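You operate a simulated robot arm through the tools that you are given. There is no shell and no other tool. Be economical: measure what you need, move in short steps, check, and stop when the job is done.

You are at the controls of a simulated robot arm. One attempt, no reset.

## Task
Pull out the board, wipe the powder off with the orange pad and wax its middle with the cream pad.
Fine: powder first; wax from the orange tin; pads back; push the board in. Where these are worked on the way, their far stop is far enough and under half their travel is too little: pull-out board. A coat counts when it lies all over at full strength: go over it till it gets no stronger. What is to be rubbed or washed off counts as gone when no trace of it is left.

Only the result counts: the job must be done as asked and must still hold three seconds after the hand-in. Knocking over, shifting, dropping, spilling or breaking anything else fails it.

## Robot
A 7-joint arm with a two-finger parallel gripper, fixed in place. Base frame: the origin is at the foot of the arm, x ahead of it, y to its left, z up. Readings come in mm, degrees, newtons and seconds.
With the tool pointing down near the work surface it reaches from about 340 to 780 mm from the base axis. Its first joint turns from -166.0 to 166.0 degrees. Payload 3.91 kg.
The TCP is the grasp point between the finger pads, 30 mm short of the fingertips. In the tool frame z runs along the fingers and y along their closing line. The gripper opens to 110 mm. The fingers are 20 mm wide and 10 mm thick; the gripper's body (48 by 112 mm) begins 55 mm behind the TCP.
Orientation is told as [roll, pitch, yaw] about the base's x, y, z axes, in that order, counted from this pose: with the fingers straight down and closing along the base's y, the tool's x points along the base's -x, its y along +y and its z along -z.

## Interface
- The arm moves only by the tool jog_arm. Its argument "motion" is a list of rows, each a list of 7 numbers: the shift along the tool's x, y, z in mm, then the turn, a rotation vector about the tool's x, y, z in degrees, then the gripper command, from -1 (fully open) to 1 (shut), values between in proportion. In form: [[tx, ty, tz, rx, ry, rz, jaw], ...]. A call has 1 to 10 rows; each row shifts and turns the commanded pose from where the row before left it, along the tool's axes as they then stand. A row lasts 0.2 s, in which the tool goes at most 50 mm and 8.6 degrees; a call with a longer step from one row to the next is refused whole, and so is a gripper value outside its range. Where a pose cannot be reached the arm comes as near as it can. A force on the tool above 40 N (or 10 N above the force at the start of the call, whichever is more), or a blocked arm, ends the call early, and 0.2 s more pass. Each finger travels about 153 mm/s and halts on what it meets, pressing with about 45 N; the grip force reading is that of the motor and also rises with nothing between the fingers. The clock runs only during rows and for 0.2 s after the last one: add rows that do not move to give the fingers time. It gives the time, the measured TCP pose, the force on the tool (base axes), the opening and the grip force at its end, in the units of the frame above (readings bear some noise), with the torque about the TCP (base axes, N m) and any sound that the robot's microphone picked up, and new pictures: "views" is both (left out), scene, wrist or none.
- Cameras (640 x 400 px; columns grow to the right, rows downward): "scene" is fixed at [50.6, 501, 1430]; the picture's right is [-0.11, -0.99, 0.00], its down [-0.92, 0.10, -0.38] and it looks along [0.38, -0.04, -0.93] (base axes); focal length 327 px, centre (320, 200). "wrist" rides on the gripper at [77, 7, -114] in the tool frame; the picture's right is [-0.09, 1.00, 0.00], its down [-0.80, -0.07, -0.59] and it looks along [-0.59, -0.05, 0.80] (tool axes); focal length 270 px, centre (320, 200). There is no depth. A picture from a camera that has moved, and an enlarged one, comes with that camera's place and axes in the base frame and with its lens.
- raise_lower(by): slides the trunk up (or, below 0, down) by that many mm; the arm rides with it, the base frame stays. It gives what a move gives, with no picture.
- zoom(camera, box): a new picture of the part [left, top, right, bottom] of that camera's present view, enlarged. It takes no simulated time.
- hand_in(): hands the job in; it is judged then, once.

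Work in short steps. Places have to be worked out from the pictures, the camera data and where the tool is seen: move nearer, look again, correct. Check each grasp and each placing, and mend what went wrong. You have 120 turns and 200 pictures in all, those below and enlarged ones among them. Open the gripper and draw the arm clear of the work before you hand the job in, unless the task says otherwise; then end with one line.

The tools are called after ">>>" by a JSON object that holds its "op" and its "data". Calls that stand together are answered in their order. jog_arm: Moves the arm, as the interface text tells. Its arguments: {"type":"object","properties":{"motion":{"type":"array"},"views":{"type":"string","enum":["both","scene","wrist","none"]}},"required":["motion"]} The other tools are called the same way: raise_lower (by) slides the trunk up or down; zoom (camera, box) takes an enlarged picture of a part of a camera's view; hand_in () hands the job in.

At the start:

```text
time: 0.0
eef_pos: [176.2, 417.9, 1124.4]
orientation: [0.0, -0.1, 0.1]
ft_force: [0.8, -0.3, 0.0]
moment: [0.0, -0.05, 0.03]
opening: 109.7
gripper_force: 0.1
trunk travel left (down, up): [-550.0, 60.0]
```

scene: 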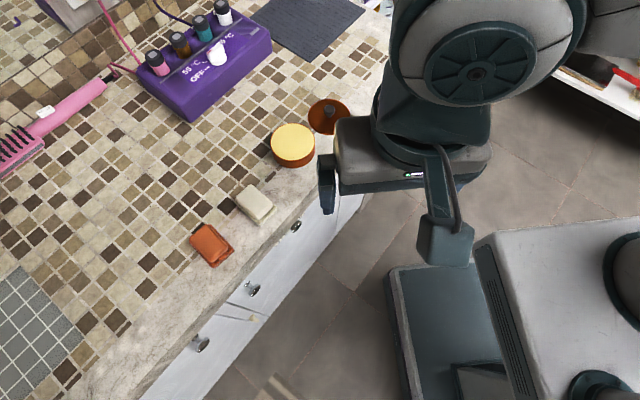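
wrist: 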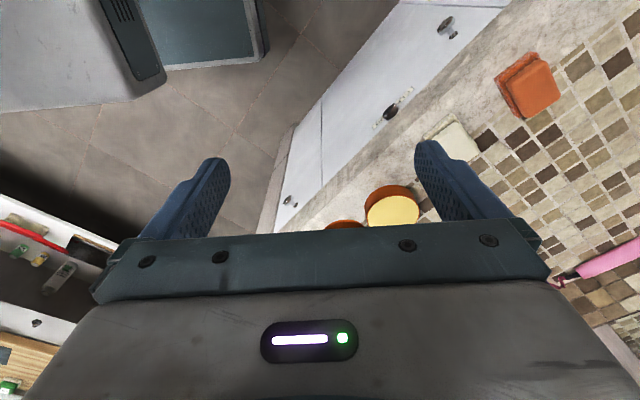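

The scene shows the counter with an orange pad, a cream pad, an orange tin with its lid off, and drawer fronts below. I zoom to see the front and the items.

>>> {"op": "zoom", "data": {"camera": "scene", "box": [120, 180, 380, 400]}}

>>> {"op": "zoom", "data": {"camera": "wrist", "box": [260, 0, 580, 240]}}

>>> {"op": "zoom", "data": {"camera": "scene", "box": [220, 80, 380, 200]}}

```text
1.82 times, centred on (250, 290) of scene
camera zoom: at [50.6, 501.0, 1430.0], right [-0.11, -0.99, 0.0], down [-0.92, 0.1, -0.38], along [0.38, -0.04, -0.93], focal length 594 px, centre (447, 36)
```

zoom: 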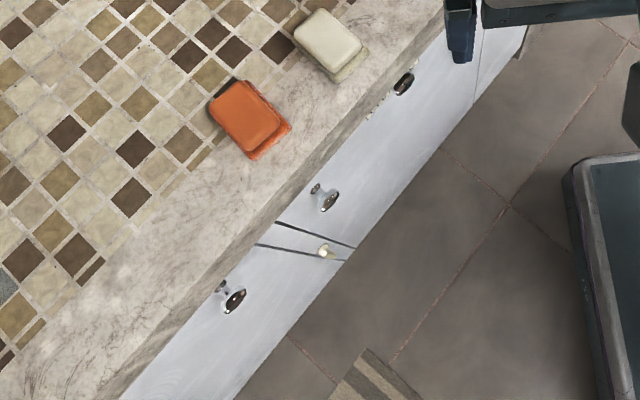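

```text
1.67 times, centred on (420, 120) of wrist
camera zoom: at [99.9, 423.1, 1237.8], right [0.09, 1.0, 0.0], down [0.8, -0.07, 0.59], along [0.59, -0.05, -0.8], focal length 450 px, centre (153, 333)
```

zoom: 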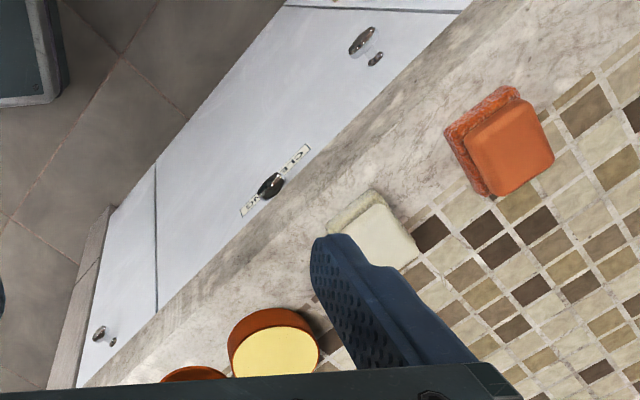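

```text
3.33 times, centred on (300, 140) of scene
camera zoom: at [50.6, 501.0, 1430.0], right [-0.11, -0.99, 0.0], down [-0.92, 0.1, -0.38], along [0.38, -0.04, -0.93], focal length 1089 px, centre (387, 400)
```

zoom: 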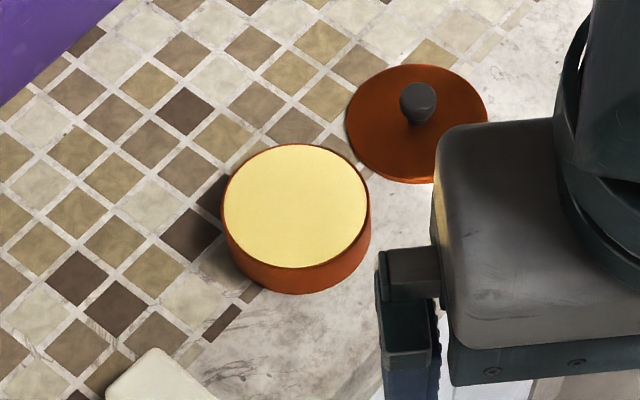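

The counter front runs diagonally (roughly along (0.69,-0.725)), facing the base. I yaw the tool ~43° to square up with it and back off, to view the drawer fronts.

>>> {"op": "jog_arm", "data": {"motion": [[0, 0, 0, 0, 0, -8.6, -1], [0, 0, 0, 0, 0, -8.6, -1], [0, 0, 0, 0, 0, -8.6, -1], [0, 0, 0, 0, 0, -8.6, -1], [0, 0, 0, 0, 0, -8.6, -1], [30, 0, 0, 0, 0, 0, -1], [30, 0, 0, 0, 0, 0, -1]], "views": "both"}}

```text
time: 1.6
eef_pos: [129.9, 375.7, 1124.6]
orientation: [-0.1, 0.0, 43.1]
ft_force: [-0.7, -0.8, -0.4]
moment: [0.02, -0.02, 0.0]
opening: 109.7
gripper_force: 0.1
trunk travel left (down, up): [-550.0, 60.0]
camera wrist: at [71.3, 327.1, 1237.9], right [-0.62, 0.79, 0.0], down [0.63, 0.49, 0.6], along [0.47, 0.37, -0.8], focal length 270 px, centre (320, 200)
```

scene: 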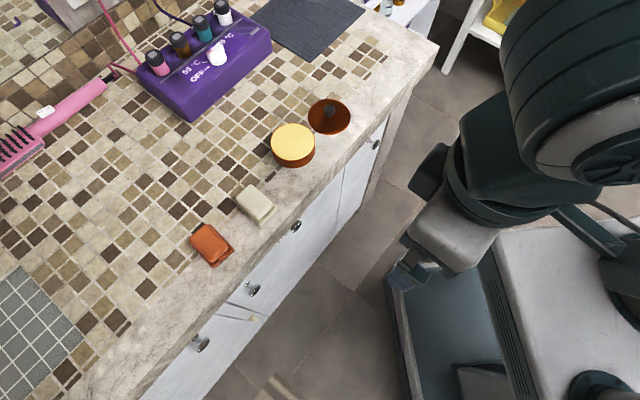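
wrist: 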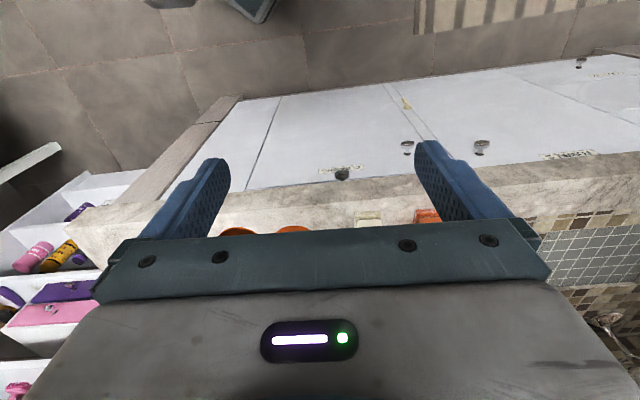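

Labels are visible on the fronts. I zoom to read them.

>>> {"op": "zoom", "data": {"camera": "wrist", "box": [220, 80, 420, 205]}}

>>> {"op": "zoom", "data": {"camera": "wrist", "box": [380, 50, 640, 210]}}

```text
3.20 times, centred on (320, 142) of wrist
camera zoom: at [71.3, 327.1, 1237.9], right [-0.62, 0.79, 0.0], down [0.63, 0.49, 0.6], along [0.47, 0.37, -0.8], focal length 865 px, centre (320, 384)
```

zoom: 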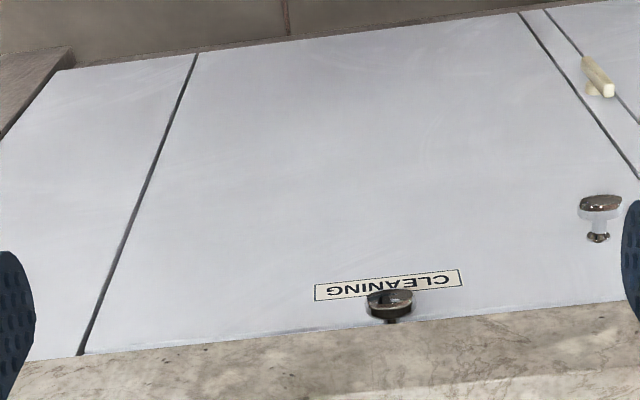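

```text
2.46 times, centred on (510, 130) of wrist
camera zoom: at [71.3, 327.1, 1237.9], right [-0.62, 0.79, 0.0], down [0.63, 0.49, 0.6], along [0.47, 0.37, -0.8], focal length 665 px, centre (-148, 372)
```

zoom: 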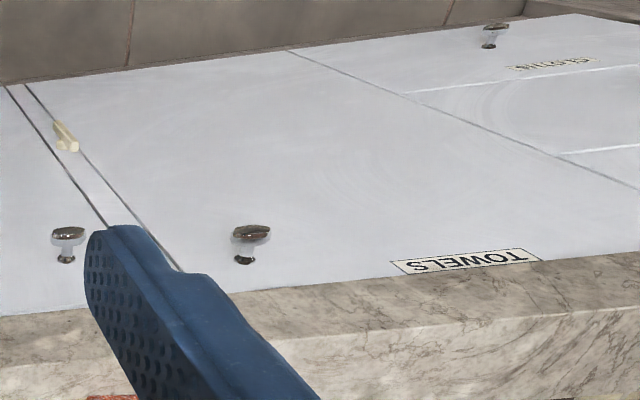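

The fronts: CLEANING door, a narrow strip with an ivory handle, TOWELS door. Something thin may sit just under the countertop; I lower the trunk and pitch the camera up for a level look.

>>> {"op": "raise_lower", "data": {"by": -200}}

>>> {"op": "jog_arm", "data": {"motion": [[0, 0, 0, 0, -8.6, 0, -1], [0, 0, 0, 0, -8.6, 0, -1], [0, 0, 0, 0, -8.6, 0, -1], [0, 0, 0, 0, 0, 0, -1]], "views": "wrist"}}

```text
time: 3.8
eef_pos: [131.9, 376.2, 923.9]
orientation: [0.0, -0.1, 43.0]
ft_force: [-0.4, 0.2, 0.0]
moment: [0.0, 0.02, -0.02]
opening: 109.9
gripper_force: 0.1
trunk travel left (down, up): [-350.0, 260.0]
```

```text
time: 4.8
eef_pos: [132.0, 376.8, 925.1]
orientation: [0.0, -26.0, 43.0]
ft_force: [0.0, -0.2, -0.7]
moment: [0.0, -0.04, 0.01]
opening: 109.9
gripper_force: 0.0
trunk travel left (down, up): [-350.0, 260.0]
camera wrist: at [40.9, 298.6, 992.6], right [-0.62, 0.78, 0.04], down [0.39, 0.26, 0.88], along [0.68, 0.56, -0.46], focal length 270 px, centre (320, 200)
```

wrist: 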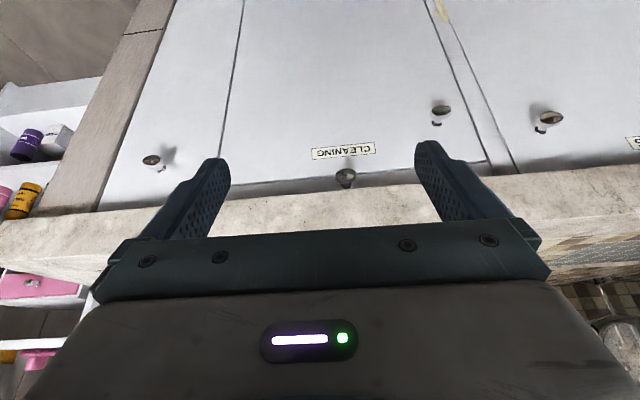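

There is a separate thin front above the CLEANING door, with a central knob: the pull-out board. I zoom on it.

>>> {"op": "zoom", "data": {"camera": "wrist", "box": [200, 110, 520, 240]}}

>>> {"op": "zoom", "data": {"camera": "scene", "box": [220, 100, 420, 260]}}

```text
2.00 times, centred on (360, 175) of wrist
camera zoom: at [40.9, 298.6, 992.6], right [-0.62, 0.78, 0.04], down [0.39, 0.26, 0.88], along [0.68, 0.56, -0.46], focal length 541 px, centre (240, 250)
```

zoom: 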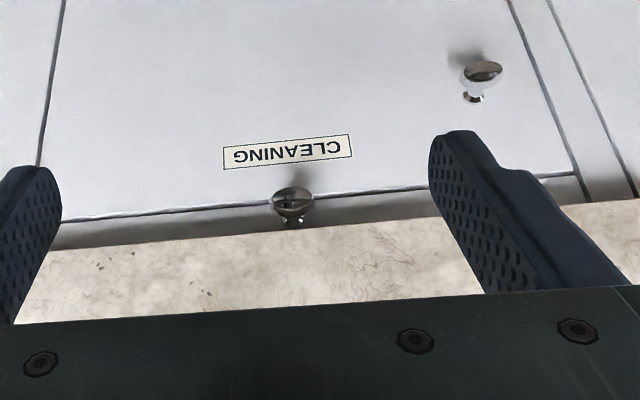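

```text
2.50 times, centred on (320, 180) of scene
camera zoom: at [50.6, 501.0, 1430.0], right [-0.11, -0.99, 0.0], down [-0.92, 0.1, -0.38], along [0.38, -0.04, -0.93], focal length 817 px, centre (320, 250)
```

zoom: 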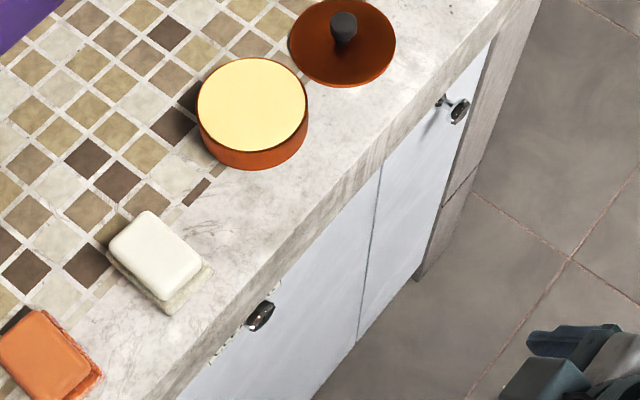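

Knob triangulates to about (261, 528, 790), counter-slab underside ~z 814. I tilt the fingers to ~60° toward the counter and shift 21 mm sideways, then lower the trunk to approach the knob from the front.

>>> {"op": "jog_arm", "data": {"motion": [[0, 7, 0, 0, -8.5, 0, -1], [0, 7, 0, 0, -8.5, 0, -1], [0, 7, 0, 0, -8.5, 0, -1], [0, 0, 0, 0, -8.5, 0, -1], [0, 0, 0, 0, 0, 0, -1]], "views": "none"}}

>>> {"op": "raise_lower", "data": {"by": -130}}

>>> {"op": "jog_arm", "data": {"motion": [[0, 0, 0, 0, 0, 0, -0.5], [0, 0, 0, 0, 0, 0, -0.5]], "views": "both"}}

```text
time: 6.0
eef_pos: [118.1, 391.6, 924.0]
orientation: [0.0, -59.9, 43.0]
ft_force: [-0.4, 0.0, -0.4]
moment: [0.0, 0.04, -0.01]
opening: 110.2
gripper_force: 0.1
trunk travel left (down, up): [-350.0, 260.0]
```

```text
time: 7.5
eef_pos: [117.5, 392.4, 794.6]
orientation: [-0.1, -59.8, 43.0]
ft_force: [0.2, 0.3, 0.1]
moment: [0.0, 0.0, 0.01]
opening: 109.9
gripper_force: 0.0
trunk travel left (down, up): [-220.0, 390.0]
```

```text
time: 8.2
eef_pos: [117.6, 391.9, 793.8]
orientation: [0.0, -59.7, 43.0]
ft_force: [0.4, -0.6, 0.5]
moment: [0.02, 0.02, 0.0]
opening: 82.5
gripper_force: 0.1
trunk travel left (down, up): [-220.0, 390.0]
camera wrist: at [13.0, 301.7, 784.1], right [-0.65, 0.76, 0.08], down [-0.03, -0.13, 0.99], along [0.76, 0.64, 0.11], focal length 270 px, centre (320, 200)
```

scene: 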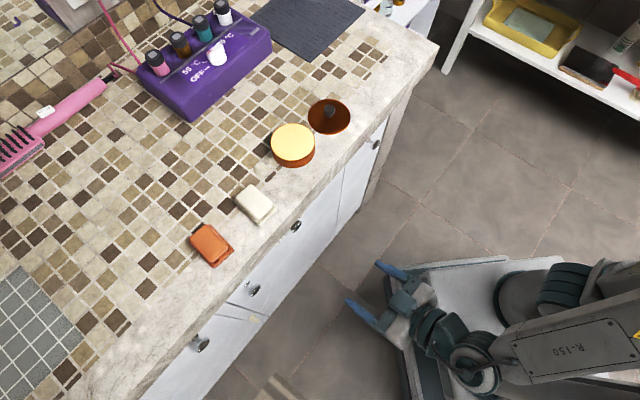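
wrist: 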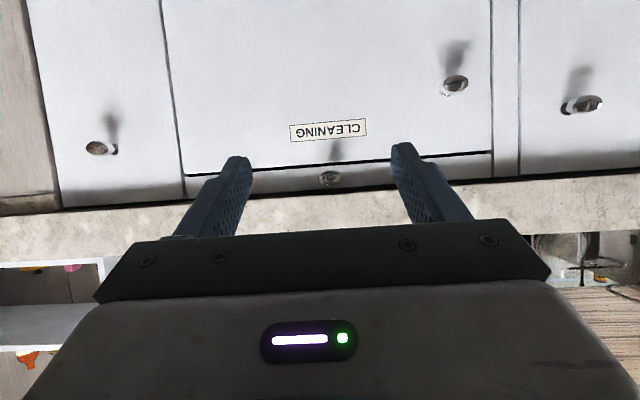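

The board front and knob face the camera nearly level now; I zoom to measure.

>>> {"op": "zoom", "data": {"camera": "wrist", "box": [230, 120, 430, 230]}}

```text
3.20 times, centred on (330, 175) of wrist
camera zoom: at [13.0, 301.7, 784.1], right [-0.65, 0.76, 0.08], down [-0.03, -0.13, 0.99], along [0.76, 0.64, 0.11], focal length 865 px, centre (288, 280)
```

zoom: 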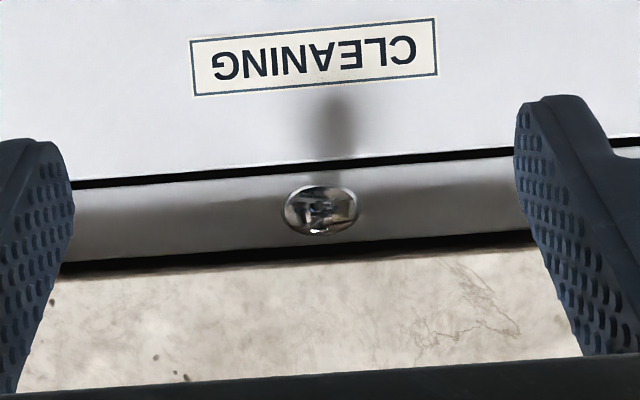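

Knob centre ≈ (260, 529, 794), slab underside ~811. I tilt to 75° and approach most of the way.

>>> {"op": "jog_arm", "data": {"motion": [[0, 0, 0, 0, -7.5, 0, -0.5], [0, 0, 0, 0, -7.5, 0, -0.5], [-9.3, 0.7, 34.8, 0, 0, 0, -0.5], [-9.3, 0.7, 34.8, 0, 0, 0, -0.5], [-9.3, 0.7, 34.8, 0, 0, 0, -0.5], [-9.3, 0.7, 34.8, 0, 0, 0, -0.5], [0, 0, 0, 0, 0, 0, -0.5]], "views": "both"}}

```text
time: 9.8
eef_pos: [222.0, 492.5, 793.1]
orientation: [-0.2, -74.8, 43.1]
ft_force: [0.4, 0.1, 0.2]
moment: [0.0, 0.0, 0.04]
opening: 82.6
gripper_force: 0.0
trunk travel left (down, up): [-220.0, 390.0]
camera wrist: at [122.4, 407.2, 747.9], right [-0.66, 0.74, 0.08], down [-0.22, -0.3, 0.93], along [0.72, 0.6, 0.36], focal length 270 px, centre (320, 200)
```

scene: 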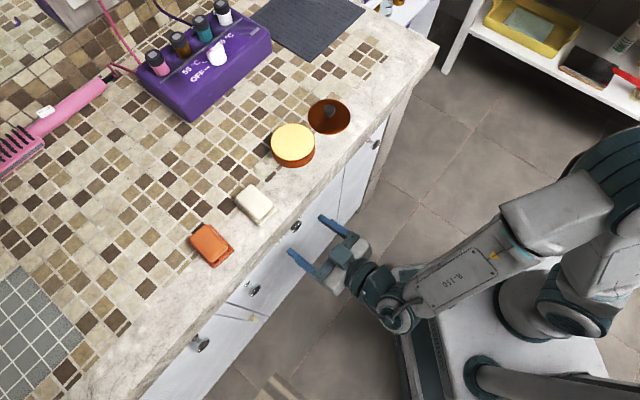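
wrist: 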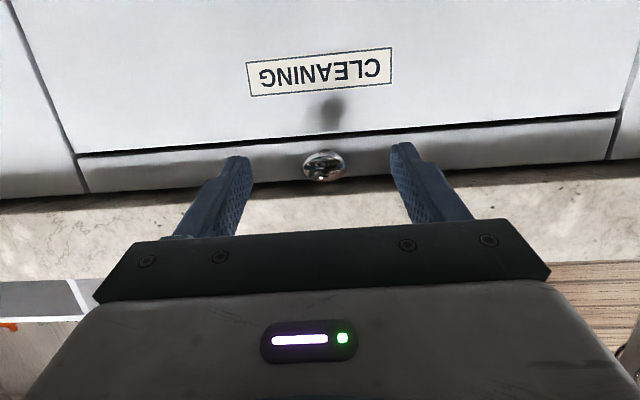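

Knob lines up at (261, 529, 793). I advance the last ~38 mm and close on it.

>>> {"op": "jog_arm", "data": {"motion": [[-5.5, 0, 18, 0, 0, 0, -0.5], [-5.5, 0, 18, 0, 0, 0, -0.5], [0, 0, 0, 0, 0, 0, 0.2], [0, 0, 0, 0, 0, 0, 0.6], [0, 0, 0, 0, 0, 0, 0.6], [0, 0, 0, 0, 0, 0, 0.6]], "views": "both"}}

```text
time: 11.2
eef_pos: [248.4, 518.8, 794.0]
orientation: [0.0, -74.8, 43.1]
ft_force: [-2.2, 3.1, 0.2]
moment: [-0.04, 0.05, 0.04]
opening: 33.3
gripper_force: 44.9
trunk travel left (down, up): [-220.0, 390.0]
camera wrist: at [148.7, 433.6, 748.8], right [-0.66, 0.74, 0.08], down [-0.22, -0.3, 0.93], along [0.72, 0.6, 0.36], focal length 270 px, centre (320, 200)
```

scene: 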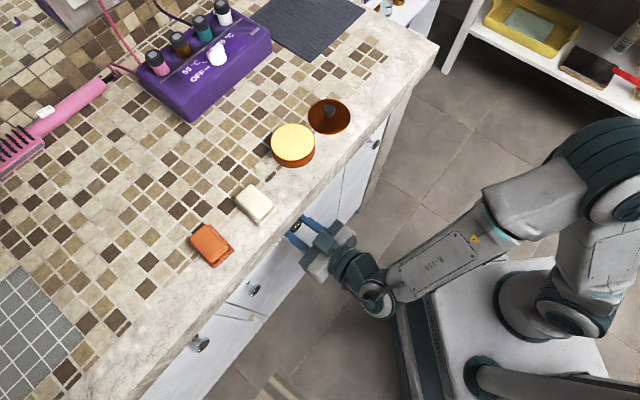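
wrist: 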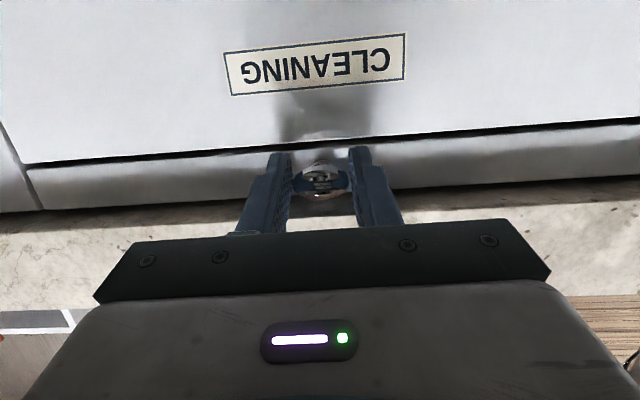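

Gripped (33 mm, 45 N). I pull outward in small steps.

>>> {"op": "jog_arm", "data": {"motion": [[5.2, 0, -19.3, 0, 0, 0, 0.6], [5.2, 0, -19.3, 0, 0, 0, 0.6], [5.2, 0, -19.3, 0, 0, 0, 0.6], [0, 0, 0, 0, 0, 0, 0.6]], "views": "scene"}}

```text
time: 12.2
eef_pos: [205.3, 476.6, 794.2]
orientation: [-0.1, -74.7, 43.0]
ft_force: [-0.2, -3.4, -8.6]
moment: [-0.07, -0.04, -0.18]
opening: 33.7
gripper_force: 45.6
trunk travel left (down, up): [-220.0, 390.0]
```

scene: 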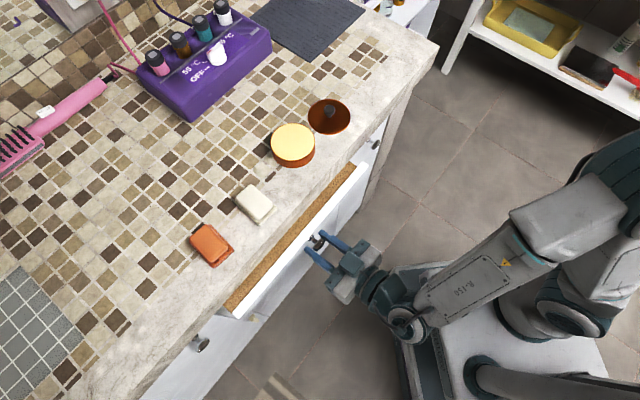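

The cork-colored board is coming out. Continue pulling.

>>> {"op": "jog_arm", "data": {"motion": [[5.2, 0, -19.3, 0, 0, 0, 0.6], [5.2, 0, -19.3, 0, 0, 0, 0.6], [5.2, 0, -19.3, 0, 0, 0, 0.6], [5.2, 0, -19.3, 0, 0, 0, 0.6], [0, 0, 0, 0, 0, 0, 0.6]], "views": "scene"}}

```text
time: 13.3
eef_pos: [149.8, 419.5, 794.1]
orientation: [-0.2, -74.6, 42.7]
ft_force: [21.5, -23.5, -15.8]
moment: [0.35, -0.46, -0.51]
opening: 33.6
gripper_force: 44.5
trunk travel left (down, up): [-220.0, 390.0]
```

scene: 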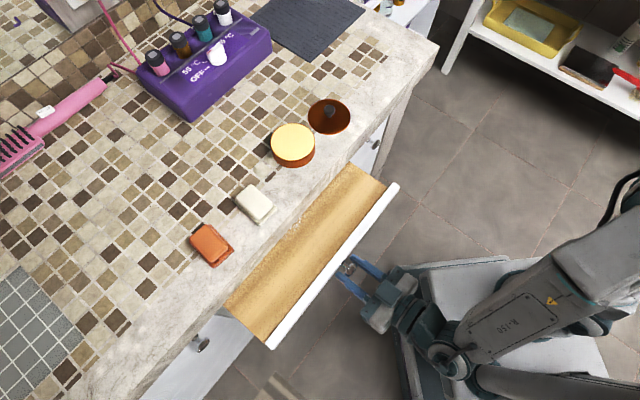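

The lateral force shows the slide runs at ~45.2°, not 43°. I correct sideways and keep pulling along the true direction.

>>> {"op": "jog_arm", "data": {"motion": [[0, -5.5, 0, 0, 0, 0, 0.6], [5.2, -0.8, -19.3, 0, 0, 0, 0.6], [5.2, -0.8, -19.3, 0, 0, 0, 0.6], [5.2, -0.8, -19.3, 0, 0, 0, 0.6], [0, 0, 0, 0, 0, 0, 0.6]], "views": "scene"}}

```text
time: 14.3
eef_pos: [114.8, 384.3, 795.6]
orientation: [-1.7, -74.2, 43.6]
ft_force: [6.9, -7.5, -8.1]
moment: [0.26, -0.3, -0.83]
opening: 33.3
gripper_force: 45.3
out of reach, approached as far as the arm can: row 3, 4
trunk travel left (down, up): [-220.0, 390.0]
stopped in row 4: the force on the tool passed its limit at 52 N (the readings are from after the stop); the commanded pose is now the measured one
```

scene: 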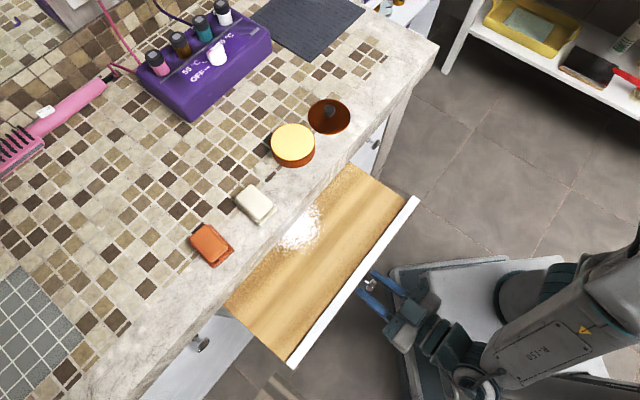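

Pulled 190 mm at 45.2°; the arm runs out of reach at this tilt. I release, rotate toward vertical around the knob, and regrip.

>>> {"op": "jog_arm", "data": {"motion": [[0, 0, 0, 0, 0, 0, -0.5], [0, 0, 0, 0, 0, 0, -0.5], [0, 0, 0, 0, 8.5, 0, -0.5], [0, 0, 0, 0, 8.5, 0, -0.5], [0, 0, 0, 0, 8.5, 0, -0.5], [0, 0, 0, 0, 8.5, 0, -0.5], [0, 0, 0, 0, 8.5, 0, -0.5], [0, 0, 0, 0, 8.5, 0, -0.5], [0, 0, 0, 0, 8.5, 0, -0.5], [0, 0, 0, 0, 0, 0, -0.5]], "views": "both"}}

```text
time: 16.5
eef_pos: [112.9, 387.6, 796.4]
orientation: [-0.3, -14.8, 42.5]
ft_force: [0.1, -0.3, -0.3]
moment: [0.03, -0.03, -0.01]
opening: 82.4
gripper_force: 0.0
trunk travel left (down, up): [-220.0, 390.0]
camera wrist: at [31.7, 321.7, 885.6], right [-0.61, 0.79, 0.02], down [0.51, 0.37, 0.78], along [0.61, 0.48, -0.63], focal length 270 px, centre (320, 200)
```

scene: 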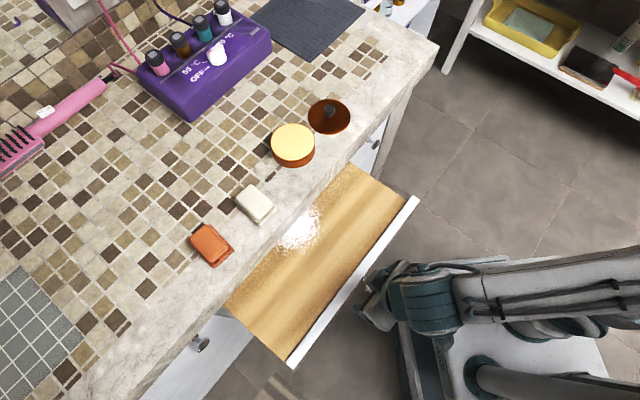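
wrist: 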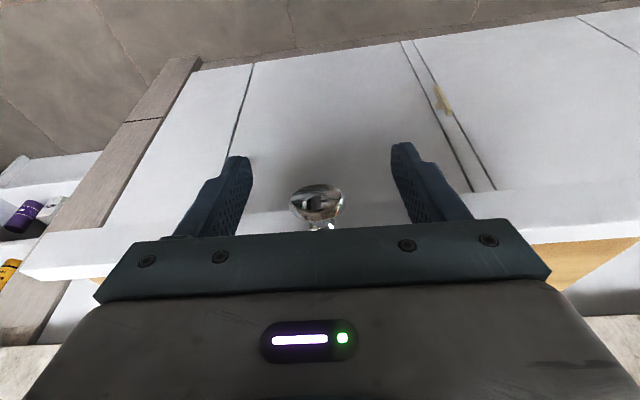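

Knob sits between the fingers. I center (13 mm in, −4 mm lateral), align yaw to 45°, and close.

>>> {"op": "jog_arm", "data": {"motion": [[-12.6, -4.4, 5, 0, 0, -2.5, -0.5], [0, 0, 0, 0, 0, 0, 0.1], [0, 0, 0, 0, 0, 0, 0.6], [0, 0, 0, 0, 0, 0, 0.6], [0, 0, 0, 0, 0, 0, 0.6]], "views": "wrist"}}

```text
time: 17.7
eef_pos: [125.4, 394.5, 795.4]
orientation: [-1.0, -14.9, 45.1]
ft_force: [-14.4, 13.7, -2.1]
moment: [0.12, 0.12, 0.42]
opening: 33.6
gripper_force: 44.7
trunk travel left (down, up): [-220.0, 390.0]
camera wrist: at [45.4, 325.9, 883.8], right [-0.64, 0.77, 0.01], down [0.48, 0.4, 0.78], along [0.6, 0.5, -0.62], focal length 270 px, centre (320, 200)
```

wrist: 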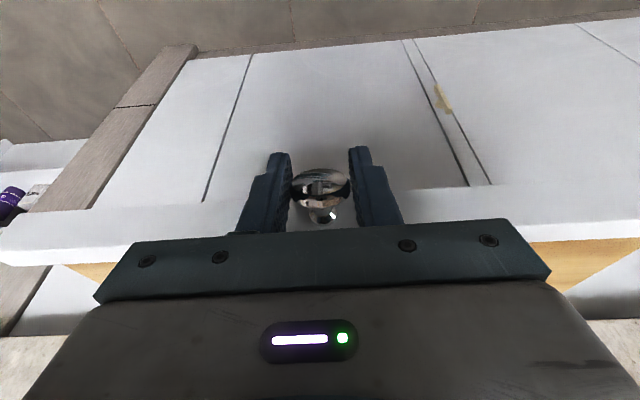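

Regripped. Continue pulling outward.

>>> {"op": "jog_arm", "data": {"motion": [[0, 1.5, 0, 0, 0, 0, 0.6], [14.5, 0, -3.9, 0, 0, 0, 0.6], [14.5, 0, -3.9, 0, 0, 0, 0.6], [14.5, 0, -3.9, 0, 0, 0, 0.6], [0, 0, 0, 0, 0, 0, 0.6]], "views": "scene"}}

```text
time: 18.9
eef_pos: [93.0, 362.9, 794.2]
orientation: [-1.2, -14.8, 44.8]
ft_force: [-7.5, 6.8, 6.0]
moment: [-0.13, 0.03, -0.39]
opening: 33.1
gripper_force: 45.9
trunk travel left (down, up): [-220.0, 390.0]
```

scene: 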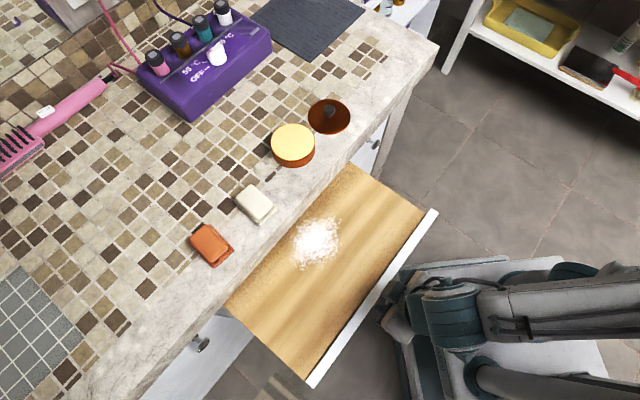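

The powder patch is fully exposed; I pull further to look for the stop.

>>> {"op": "jog_arm", "data": {"motion": [[11.6, 0.3, -3.1, 0, 0, 0, 0.6], [11.6, 0.3, -3.1, 0, 0, 0, 0.6], [11.6, 0.3, -3.1, 0, 0, 0, 0.6], [0, 0, 0, 0, 0, 0, 0.6]], "views": "scene"}}

```text
time: 19.9
eef_pos: [66.4, 337.6, 793.8]
orientation: [-1.0, -14.8, 44.9]
ft_force: [1.5, -1.8, 7.1]
moment: [0.41, -0.61, -0.21]
opening: 33.2
gripper_force: 44.5
trunk travel left (down, up): [-220.0, 390.0]
```

scene: 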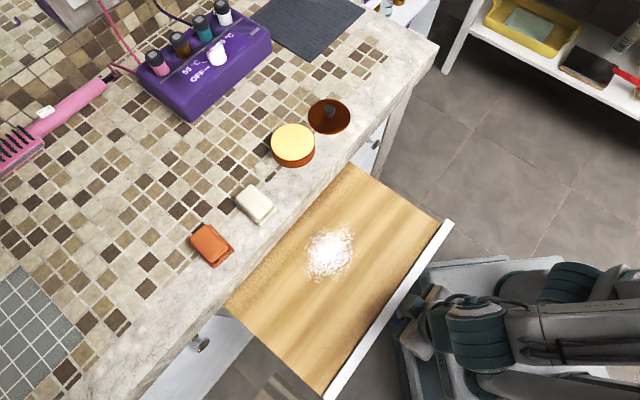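

Still sliding freely; a bit more.

>>> {"op": "jog_arm", "data": {"motion": [[11.6, 0.3, -3.1, 0, 0, 0, 0.6], [11.6, 0.3, -3.1, 0, 0, 0, 0.6], [11.6, 0.3, -3.1, 0, 0, 0, 0.6], [0, 0, 0, 0, 0, 0, 0.6]], "views": "scene"}}

```text
time: 20.9
eef_pos: [42.7, 312.4, 795.0]
orientation: [-1.1, -14.7, 44.9]
ft_force: [8.9, -11.2, -1.7]
moment: [0.07, -0.22, -0.06]
opening: 33.5
gripper_force: 45.1
trunk travel left (down, up): [-220.0, 390.0]
```

scene: 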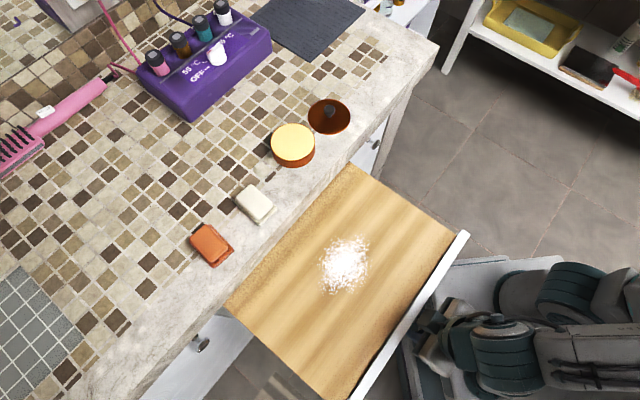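

Pulled ~306 mm; powder is at ~(168, 441), well exposed and within reach. I release the knob, lift straight out and raise the trunk.

>>> {"op": "jog_arm", "data": {"motion": [[0, 0, 0, 0, 0, 0, 0], [0, 0, 0, 0, 0, 0, -0.5], [0, 0, 0, 0, 0, 0, -0.5], [0, 0, -30, 0, 0, 0, -0.5], [0, 0, -30, 0, 0, 0, -0.5], [0, 0, -30, 0, 0, 0, -0.5], [0, 0, 0, 0, 0, 0, -0.5]], "views": "none"}}

>>> {"op": "raise_lower", "data": {"by": 180}}

>>> {"op": "jog_arm", "data": {"motion": [[0, 0, 0, 0, 7.4, 0, -0.5], [-40, 10, 0, 0, 7.4, 0, -0.5], [-40, 20, 0, 0, 0, 0, -0.5], [-40, 20, 0, 0, 0, 0, -0.5], [-20, 10, 0, 0, 0, 0, -0.5], [0, 0, 0, 0, 0, 0, -0.5]], "views": "both"}}

```text
time: 22.7
eef_pos: [46.1, 291.9, 868.2]
orientation: [-1.4, -11.9, 41.6]
ft_force: [-0.2, 0.6, -0.1]
moment: [-0.01, -0.05, 0.0]
opening: 82.6
gripper_force: 0.0
trunk travel left (down, up): [-220.0, 390.0]
stopped in row 7: the arm was blocked; the commanded pose is now the measured one
```

```text
time: 24.7
eef_pos: [57.0, 301.4, 1033.8]
orientation: [-1.4, -10.8, 41.7]
ft_force: [-0.8, 0.2, 0.1]
moment: [0.01, -0.01, 0.01]
opening: 82.4
gripper_force: 0.1
trunk travel left (down, up): [-400.0, 210.0]
```

```text
time: 26.1
eef_pos: [120.3, 440.2, 1029.4]
orientation: [-1.5, 3.7, 41.4]
ft_force: [-0.2, -0.4, -1.0]
moment: [0.01, -0.03, 0.0]
opening: 82.6
gripper_force: 0.0
trunk travel left (down, up): [-400.0, 210.0]
camera wrist: at [62.0, 399.4, 1148.0], right [-0.59, 0.8, -0.03], down [0.66, 0.51, 0.54], along [0.45, 0.3, -0.84], focal length 270 px, centre (320, 200)
```

scene: 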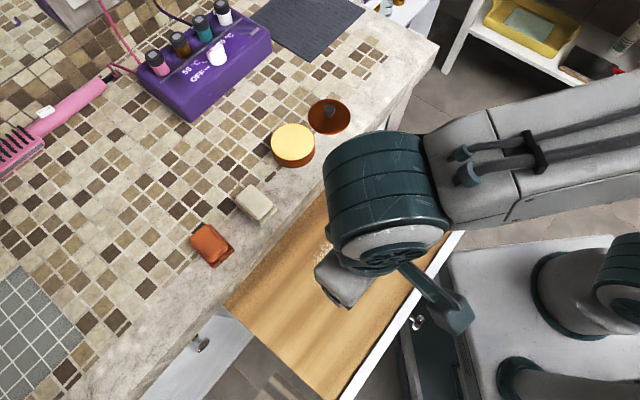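
wrist: 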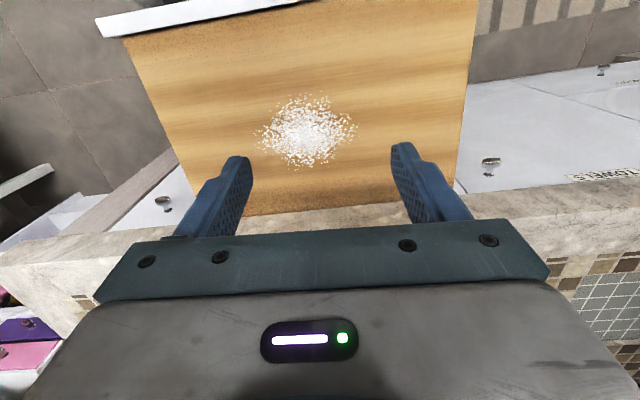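

Powder blob is centred ~(171, 445), radius ~60 mm. Next I level the tool, set yaw 45°, and move toward the orange pad for a closer look.

>>> {"op": "jog_arm", "data": {"motion": [[0, 0, 0, -1.5, -3.7, -3.6, -0.2], [-30, 33, 0, 0, 0, 0, -0.2], [-30, 33, 0, 0, 0, 0, -0.2], [-30, 33, 0, 0, 0, 0, -0.2], [0, 0, 0, 0, 0, 0, -0.2]], "views": "wrist"}}

```text
time: 27.3
eef_pos: [114.2, 570.9, 1029.7]
orientation: [0.2, 0.1, 45.1]
ft_force: [0.5, -0.2, -0.3]
moment: [-0.01, 0.0, 0.0]
opening: 66.0
gripper_force: 0.0
trunk travel left (down, up): [-400.0, 210.0]
camera wrist: at [55.0, 520.4, 1143.9], right [-0.64, 0.77, 0.0], down [0.62, 0.52, 0.59], along [0.45, 0.38, -0.8], focal length 270 px, centre (320, 200)
```

wrist: 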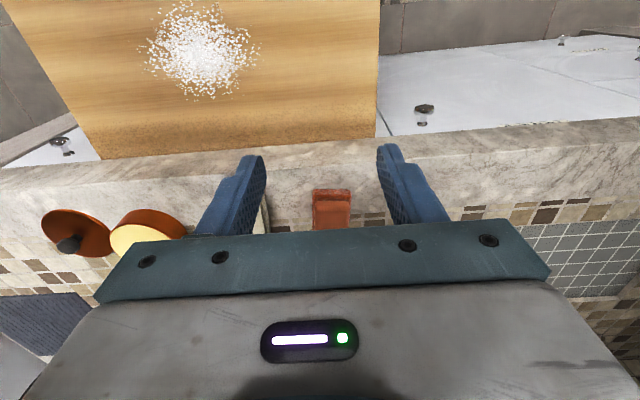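

The orange pad is aligned with the gripper axes. Zoom for its size.

>>> {"op": "zoom", "data": {"camera": "wrist", "box": [240, 160, 400, 260]}}

>>> {"op": "zoom", "data": {"camera": "scene", "box": [170, 170, 300, 280]}}

```text
4.00 times, centred on (320, 210) of wrist
camera zoom: at [55.0, 520.4, 1143.9], right [-0.64, 0.77, 0.0], down [0.62, 0.52, 0.59], along [0.45, 0.38, -0.8], focal length 1081 px, centre (320, 160)
```

zoom: 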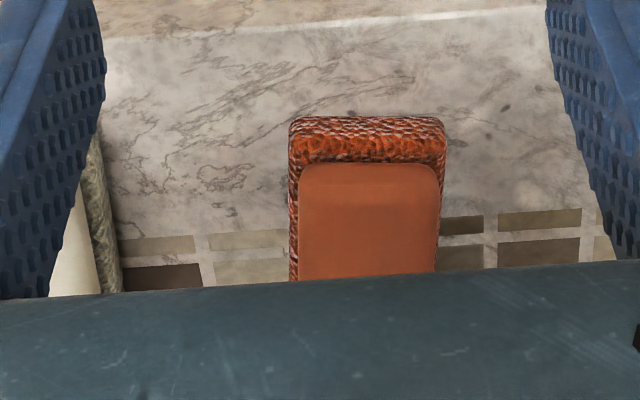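

```text
3.64 times, centred on (235, 225) of scene
camera zoom: at [50.6, 501.0, 1430.0], right [-0.11, -0.99, 0.0], down [-0.92, 0.1, -0.38], along [0.38, -0.04, -0.93], focal length 1188 px, centre (629, 109)
```

zoom: 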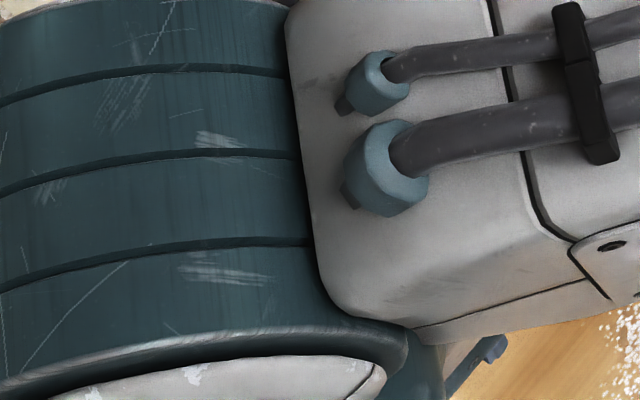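

Pad foam ≈40 mm wide, centre ≈ (204, 667). I move above it with tips ~35 mm over its top.

>>> {"op": "jog_arm", "data": {"motion": [[-33, 1, 0, 0, 0, 0, -0.2], [-33, 1, 0, 0, 0, 0, -0.2], [-33, 1, 0, 0, 0, 0, -0.2], [-33, 1, 0, 0, 0, 0, -0.2], [0, 0, 45, 0, 0, 0, -0.2], [0, 0, 0, 0, 0, 0, -0.2]], "views": "both"}}

```text
time: 28.7
eef_pos: [204.5, 669.4, 985.9]
orientation: [0.2, 0.0, 45.1]
ft_force: [-0.6, -0.1, 1.3]
moment: [0.0, 0.02, -0.02]
opening: 65.9
gripper_force: 0.1
trunk travel left (down, up): [-400.0, 210.0]
camera wrist: at [146.4, 618.7, 1099.9], right [-0.64, 0.77, 0.0], down [0.62, 0.52, 0.59], along [0.45, 0.38, -0.81], focal length 270 px, centre (320, 200)
```

scene: 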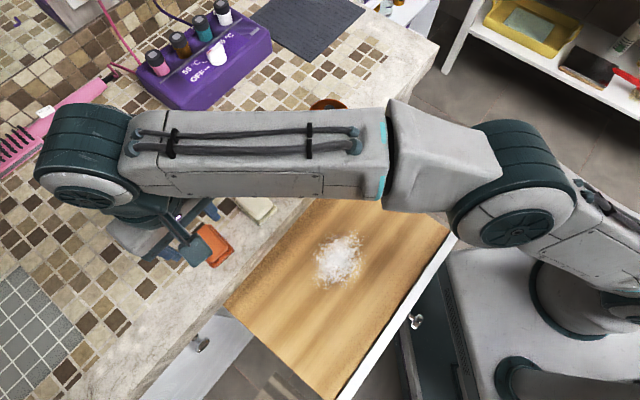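
wrist: 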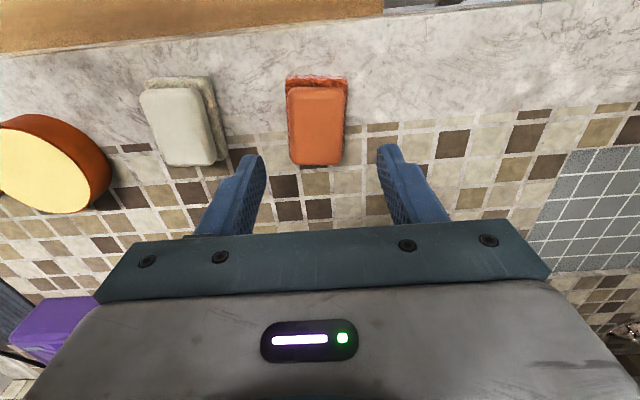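

Foam top ≈ z 904. I center and descend to tips ~z 893, then look.

>>> {"op": "jog_arm", "data": {"motion": [[3, -2.8, 0, 0, 0, 0, -0.2], [0, 0, 31, 0, 0, 0, -0.2], [0, 0, 31, 0, 0, 0, -0.2], [0, 0, 0, 0, 0, 0, -0.2]], "views": "wrist"}}

```text
time: 29.7
eef_pos: [203.5, 665.0, 924.2]
orientation: [0.1, 0.0, 45.1]
ft_force: [-0.3, 0.2, -0.3]
moment: [-0.01, -0.01, 0.02]
opening: 66.0
gripper_force: 0.1
trunk travel left (down, up): [-400.0, 210.0]
camera wrist: at [145.6, 614.1, 1037.3], right [-0.64, 0.77, 0.0], down [0.62, 0.52, 0.59], along [0.45, 0.38, -0.81], focal length 270 px, centre (320, 200)
```

wrist: 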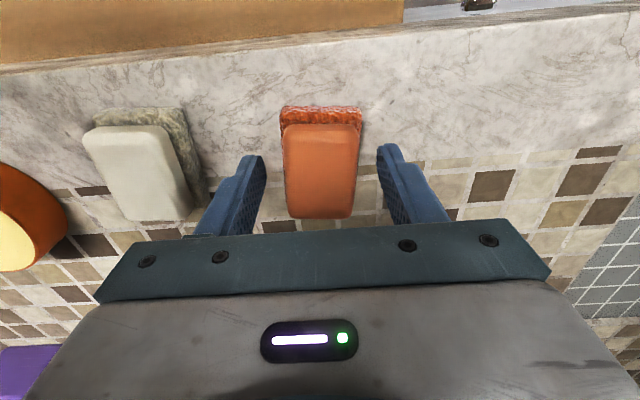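

Descend 16 mm more (tips ~878) and close on the foam.

>>> {"op": "jog_arm", "data": {"motion": [[0, 0, 16, 0, 0, 0, -0.2], [0, 0, 0, 0, 0, 0, 0.2], [0, 0, 0, 0, 0, 0, 0.5], [0, 0, 0, 0, 0, 0, 0.5], [0, 0, 0, 0, 0, 0, 0.5]], "views": "wrist"}}

```text
time: 30.9
eef_pos: [205.5, 665.2, 910.6]
orientation: [0.2, -0.1, 45.0]
ft_force: [11.4, -8.6, 34.0]
moment: [-1.03, -0.7, 0.13]
opening: 46.0
gripper_force: 45.2
trunk travel left (down, up): [-400.0, 210.0]
camera wrist: at [146.5, 614.1, 1023.1], right [-0.64, 0.77, 0.0], down [0.62, 0.51, 0.6], along [0.46, 0.38, -0.8], focal length 270 px, centre (320, 200)
```

wrist: 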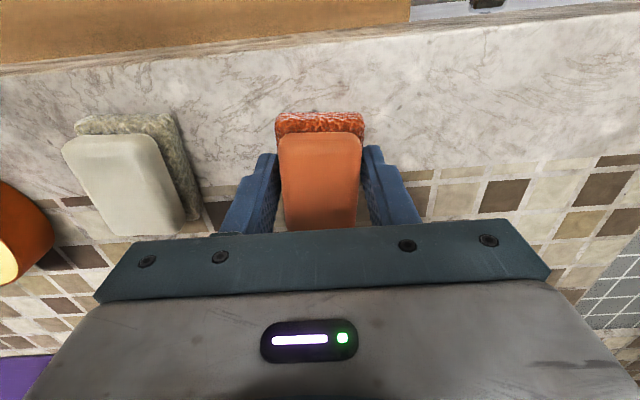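

The tips touched the counter (34 N up → counter ≈ z 880). I open a bit, rise 6 mm, and regrip so the pad's underside protrudes below the tips.

>>> {"op": "jog_arm", "data": {"motion": [[0, 0, 0, 0, 0, 0, 0], [0, 0, -3, 0, 0, 0, 0], [0, 0, -3, 0, 0, 0, 0], [0, 0, 0, 0, 0, 0, 0.5], [0, 0, 0, 0, 0, 0, 0.5], [0, 0, 0, 0, 0, 0, 0.5]], "views": "none"}}

```text
time: 32.3
eef_pos: [203.8, 664.2, 913.2]
orientation: [0.0, 0.1, 45.1]
ft_force: [0.2, -0.2, -0.3]
moment: [0.02, 0.02, 0.0]
opening: 45.7
gripper_force: 44.7
trunk travel left (down, up): [-400.0, 210.0]
```

Zero contact force now; I regrip 3 mm higher for more clearance, then lift.

>>> {"op": "jog_arm", "data": {"motion": [[0, 0, 0, 0, 0, 0, 0], [0, 0, -3, 0, 0, 0, 0], [0, 0, 0, 0, 0, 0, 0.5], [0, 0, 0, 0, 0, 0, 0.5], [0, 0, 0, 0, 0, 0, 0.5], [0, 0, -20, 0, 0, 0, 0.5], [0, 0, -30, 0, 0, 0, 0.5], [0, 0, 0, 0, 0, 0, 0.5]], "views": "both"}}

```text
time: 34.1
eef_pos: [203.3, 666.8, 968.8]
orientation: [0.1, 0.0, 45.0]
ft_force: [0.1, -1.2, -0.5]
moment: [0.01, 0.02, 0.0]
opening: 44.3
gripper_force: 44.7
trunk travel left (down, up): [-400.0, 210.0]
camera wrist: at [146.2, 615.5, 1081.3], right [-0.64, 0.77, 0.0], down [0.62, 0.52, 0.59], along [0.45, 0.38, -0.81], focal length 270 px, centre (320, 200)
```

scene: 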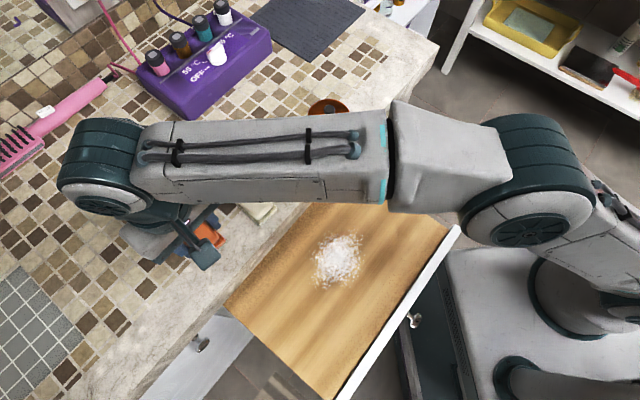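
wrist: 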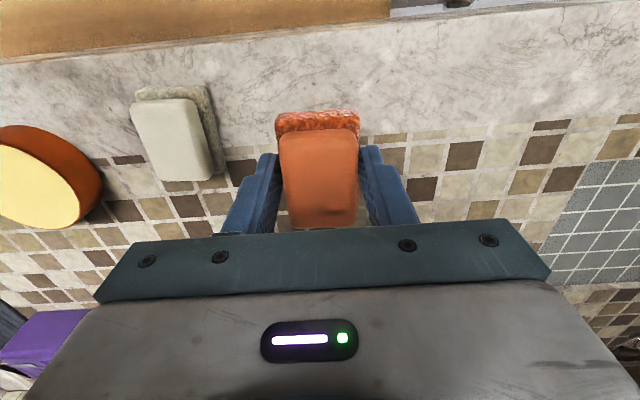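

Pad is held. I carry it over the powder centre and descend to ~20 mm above the board.

>>> {"op": "jog_arm", "data": {"motion": [[30, -22.3, 0, 0, 0, 0, 0.5], [30, -22.3, 0, 0, 0, 0, 0.5], [30, -22.3, 0, 0, 0, 0, 0.5], [30, -22.3, 0, 0, 0, 0, 0.5], [30, -22.3, 0, 0, 0, 0, 0.5], [30, -22.3, 0, 0, 0, 0, 0.5], [0, 0, 36, 0, 0, 0, 0.5], [0, 0, 36, 0, 0, 0, 0.5], [0, 0, 34, 0, 0, 0, 0.5], [0, 0, 0, 0, 0, 0, 0.5]], "views": "wrist"}}

```text
time: 36.3
eef_pos: [170.8, 442.3, 861.4]
orientation: [0.2, 0.2, 45.1]
ft_force: [-0.4, -0.2, -0.2]
moment: [0.01, -0.02, 0.01]
opening: 44.8
gripper_force: 44.8
trunk travel left (down, up): [-400.0, 210.0]
camera wrist: at [112.6, 392.4, 974.8], right [-0.64, 0.77, 0.0], down [0.62, 0.52, 0.59], along [0.45, 0.38, -0.8], focal length 270 px, centre (320, 200)
```

wrist: 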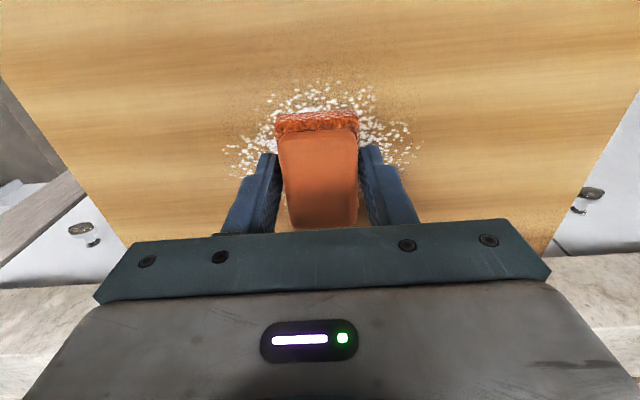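

Now I descend slowly to find contact.

>>> {"op": "jog_arm", "data": {"motion": [[0, 0, 10, 0, 0, 0, 0.5], [0, 0, 3, 0, 0, 0, 0.5], [0, 0, 3, 0, 0, 0, 0.5], [0, 0, 2, 0, 0, 0, 0.5], [0, 0, 0, 0, 0, 0, 0.5]], "views": "none"}}

```text
time: 37.5
eef_pos: [172.5, 439.8, 844.4]
orientation: [0.1, 0.0, 44.9]
ft_force: [0.2, -0.4, -0.3]
moment: [0.0, 0.0, 0.03]
opening: 44.5
gripper_force: 45.0
trunk travel left (down, up): [-400.0, 210.0]
```

>>> {"op": "jog_arm", "data": {"motion": [[0, 0, 2, 0, 0, 0, 0.5], [0, 0, 2, 0, 0, 0, 0.5], [0, 0, 2, 0, 0, 0, 0.5], [0, 0, 0, 0, 0, 0, 0.5]], "views": "none"}}

```text
time: 38.5
eef_pos: [172.5, 440.9, 838.0]
orientation: [0.0, 0.0, 45.0]
ft_force: [0.0, -5.1, 23.1]
moment: [-0.29, 0.06, -0.05]
opening: 44.4
gripper_force: 44.6
trunk travel left (down, up): [-400.0, 210.0]
```

Contact found (23 N). I ease off 1 mm and make a first stroke across.

>>> {"op": "jog_arm", "data": {"motion": [[0, 0, -1, 0, 0, 0, 0.5], [0, 25, 0, 0, 0, 0, 0.5], [0, 25, 0, 0, 0, 0, 0.5], [0, 25, 0, 0, 0, 0, 0.5], [0, -25, 0, 0, 0, 0, 0.5], [0, -25, 0, 0, 0, 0, 0.5], [0, -25, 0, 0, 0, 0, 0.5], [0, -25, 0, 0, 0, 0, 0.5], [0, -25, 0, 0, 0, 0, 0.5], [0, -25, 0, 0, 0, 0, 0.5]], "views": "wrist"}}

```text
time: 40.7
eef_pos: [225.5, 388.7, 838.3]
orientation: [0.1, 0.1, 45.0]
ft_force: [-6.3, 5.3, 19.1]
moment: [0.25, 0.22, -0.04]
opening: 44.5
gripper_force: 45.1
trunk travel left (down, up): [-400.0, 210.0]
camera wrist: at [166.8, 337.6, 951.3], right [-0.64, 0.77, 0.0], down [0.62, 0.52, 0.59], along [0.45, 0.38, -0.8], focal length 270 px, centre (320, 200)
```

wrist: 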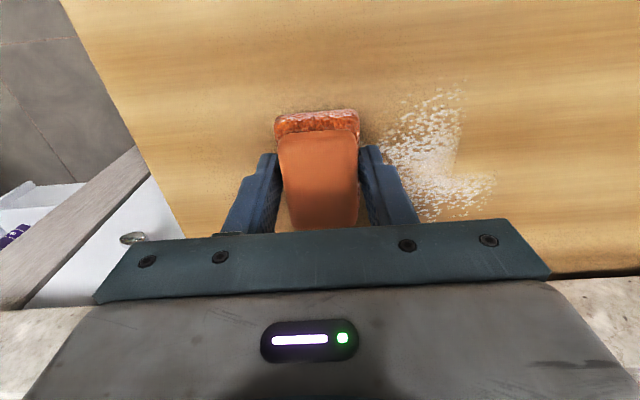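

Wiping works. I continue with strokes offset inward and back.

>>> {"op": "jog_arm", "data": {"motion": [[0, 30, 0, 0, 0, 0, 0.5], [0, 30, 0, 0, 0, 0, 0.5], [0, 30, 0, 0, 0, 0, 0.5], [0, 30, 0, 0, 0, 0, 0.5], [0, 30, 0, 0, 0, 0, 0.5], [-35, 0, 0, 0, 0, 0, 0.5], [0, -30, 0, 0, 0, 0, 0.5], [0, -30, 0, 0, 0, 0, 0.5], [0, -30, 0, 0, 0, 0, 0.5], [0, -45, 0, 0, 0, 0, 0.5]], "views": "none"}}

>>> {"op": "jog_arm", "data": {"motion": [[0, 35, 0, 0, 0, 0, 0.5], [0, 35, 0, 0, 0, 0, 0.5], [0, 35, 0, 0, 0, 0, 0.5], [0, 35, 0, 0, 0, 0, 0.5], [35, 0, 0, 0, 0, 0, 0.5], [35, 0, 0, 0, 0, 0, 0.5], [0, -35, 0, 0, 0, 0, 0.5], [0, -35, 0, 0, 0, 0, 0.5], [0, -35, 0, 0, 0, 0, 0.5], [0, -35, 0, 0, 0, 0, 0.5]], "views": "wrist"}}

```text
time: 42.9
eef_pos: [240.2, 422.8, 836.8]
orientation: [0.0, 0.0, 45.0]
ft_force: [-3.8, 4.7, 14.5]
moment: [0.22, 0.11, -0.03]
opening: 44.3
gripper_force: 45.0
trunk travel left (down, up): [-400.0, 210.0]
```

```text
time: 45.1
eef_pos: [189.6, 373.1, 837.3]
orientation: [0.1, 0.1, 45.0]
ft_force: [-1.0, 0.4, 1.3]
moment: [-0.03, 0.06, -0.02]
opening: 44.4
gripper_force: 45.0
trunk travel left (down, up): [-400.0, 210.0]
camera wrist: at [131.1, 322.1, 951.2], right [-0.64, 0.77, 0.0], down [0.62, 0.52, 0.59], along [0.45, 0.38, -0.8], focal length 270 px, centre (320, 200)
```

wrist: 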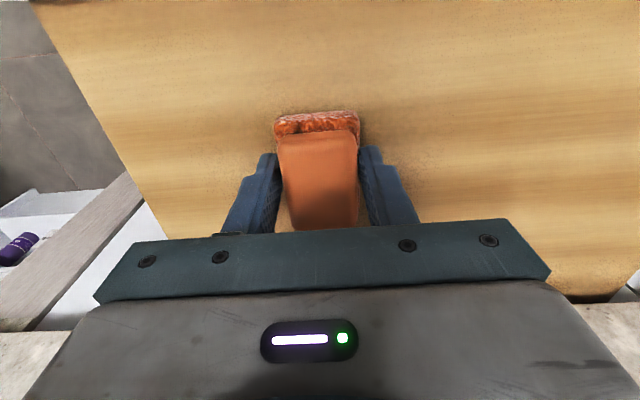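

It looks almost clean. I do another full set of passes, pressing slightly more, and then inspect.

>>> {"op": "jog_arm", "data": {"motion": [[0, 0, 1, 0, 0, 0, 0.5], [0, 35, 0, 0, 0, 0, 0.5], [0, 35, 0, 0, 0, 0, 0.5], [0, 35, 0, 0, 0, 0, 0.5], [0, 40, 0, 0, 0, 0, 0.5], [-22, 0, 0, 0, 0, 0, 0.5], [0, -35, 0, 0, 0, 0, 0.5], [0, -35, 0, 0, 0, 0, 0.5], [0, -35, 0, 0, 0, 0, 0.5], [0, -40, 0, 0, 0, 0, 0.5]], "views": "none"}}

>>> {"op": "jog_arm", "data": {"motion": [[-22, 0, 0, 0, 0, 0, 0.5], [0, 35, 0, 0, 0, 0, 0.5], [0, 35, 0, 0, 0, 0, 0.5], [0, 35, 0, 0, 0, 0, 0.5], [0, 40, 0, 0, 0, 0, 0.5], [-28, 0, 0, 0, 0, 0, 0.5], [0, -35, 0, 0, 0, 0, 0.5], [0, -35, 0, 0, 0, 0, 0.5], [0, -35, 0, 0, 0, 0, 0.5], [0, -40, 0, 0, 0, 0, 0.5]], "views": "none"}}

>>> {"op": "jog_arm", "data": {"motion": [[0, 0, -30, 0, 0, 0, 0.5], [35, 0, -30, 0, 0, 0, 0.5], [35, 0, -30, 0, 0, 0, 0.5], [35, 35, -30, 0, 0, 0, 0.5], [0, 35, 0, 0, 0, 0, 0.5], [0, 0, 0, 0, 0, 0, 0.5]], "views": "both"}}

```text
time: 47.3
eef_pos: [204.9, 389.4, 837.2]
orientation: [0.1, 0.0, 45.0]
ft_force: [-7.0, 6.1, 19.8]
moment: [0.19, 0.26, -0.01]
opening: 44.6
gripper_force: 45.0
trunk travel left (down, up): [-400.0, 210.0]
```

```text
time: 49.5
eef_pos: [240.6, 423.8, 838.4]
orientation: [0.1, 0.0, 45.1]
ft_force: [-3.5, 3.8, 9.8]
moment: [0.05, 0.11, -0.01]
opening: 44.9
gripper_force: 45.0
trunk travel left (down, up): [-400.0, 210.0]
```

```text
refused: row 4 steps farther than a row can; nothing moved
```

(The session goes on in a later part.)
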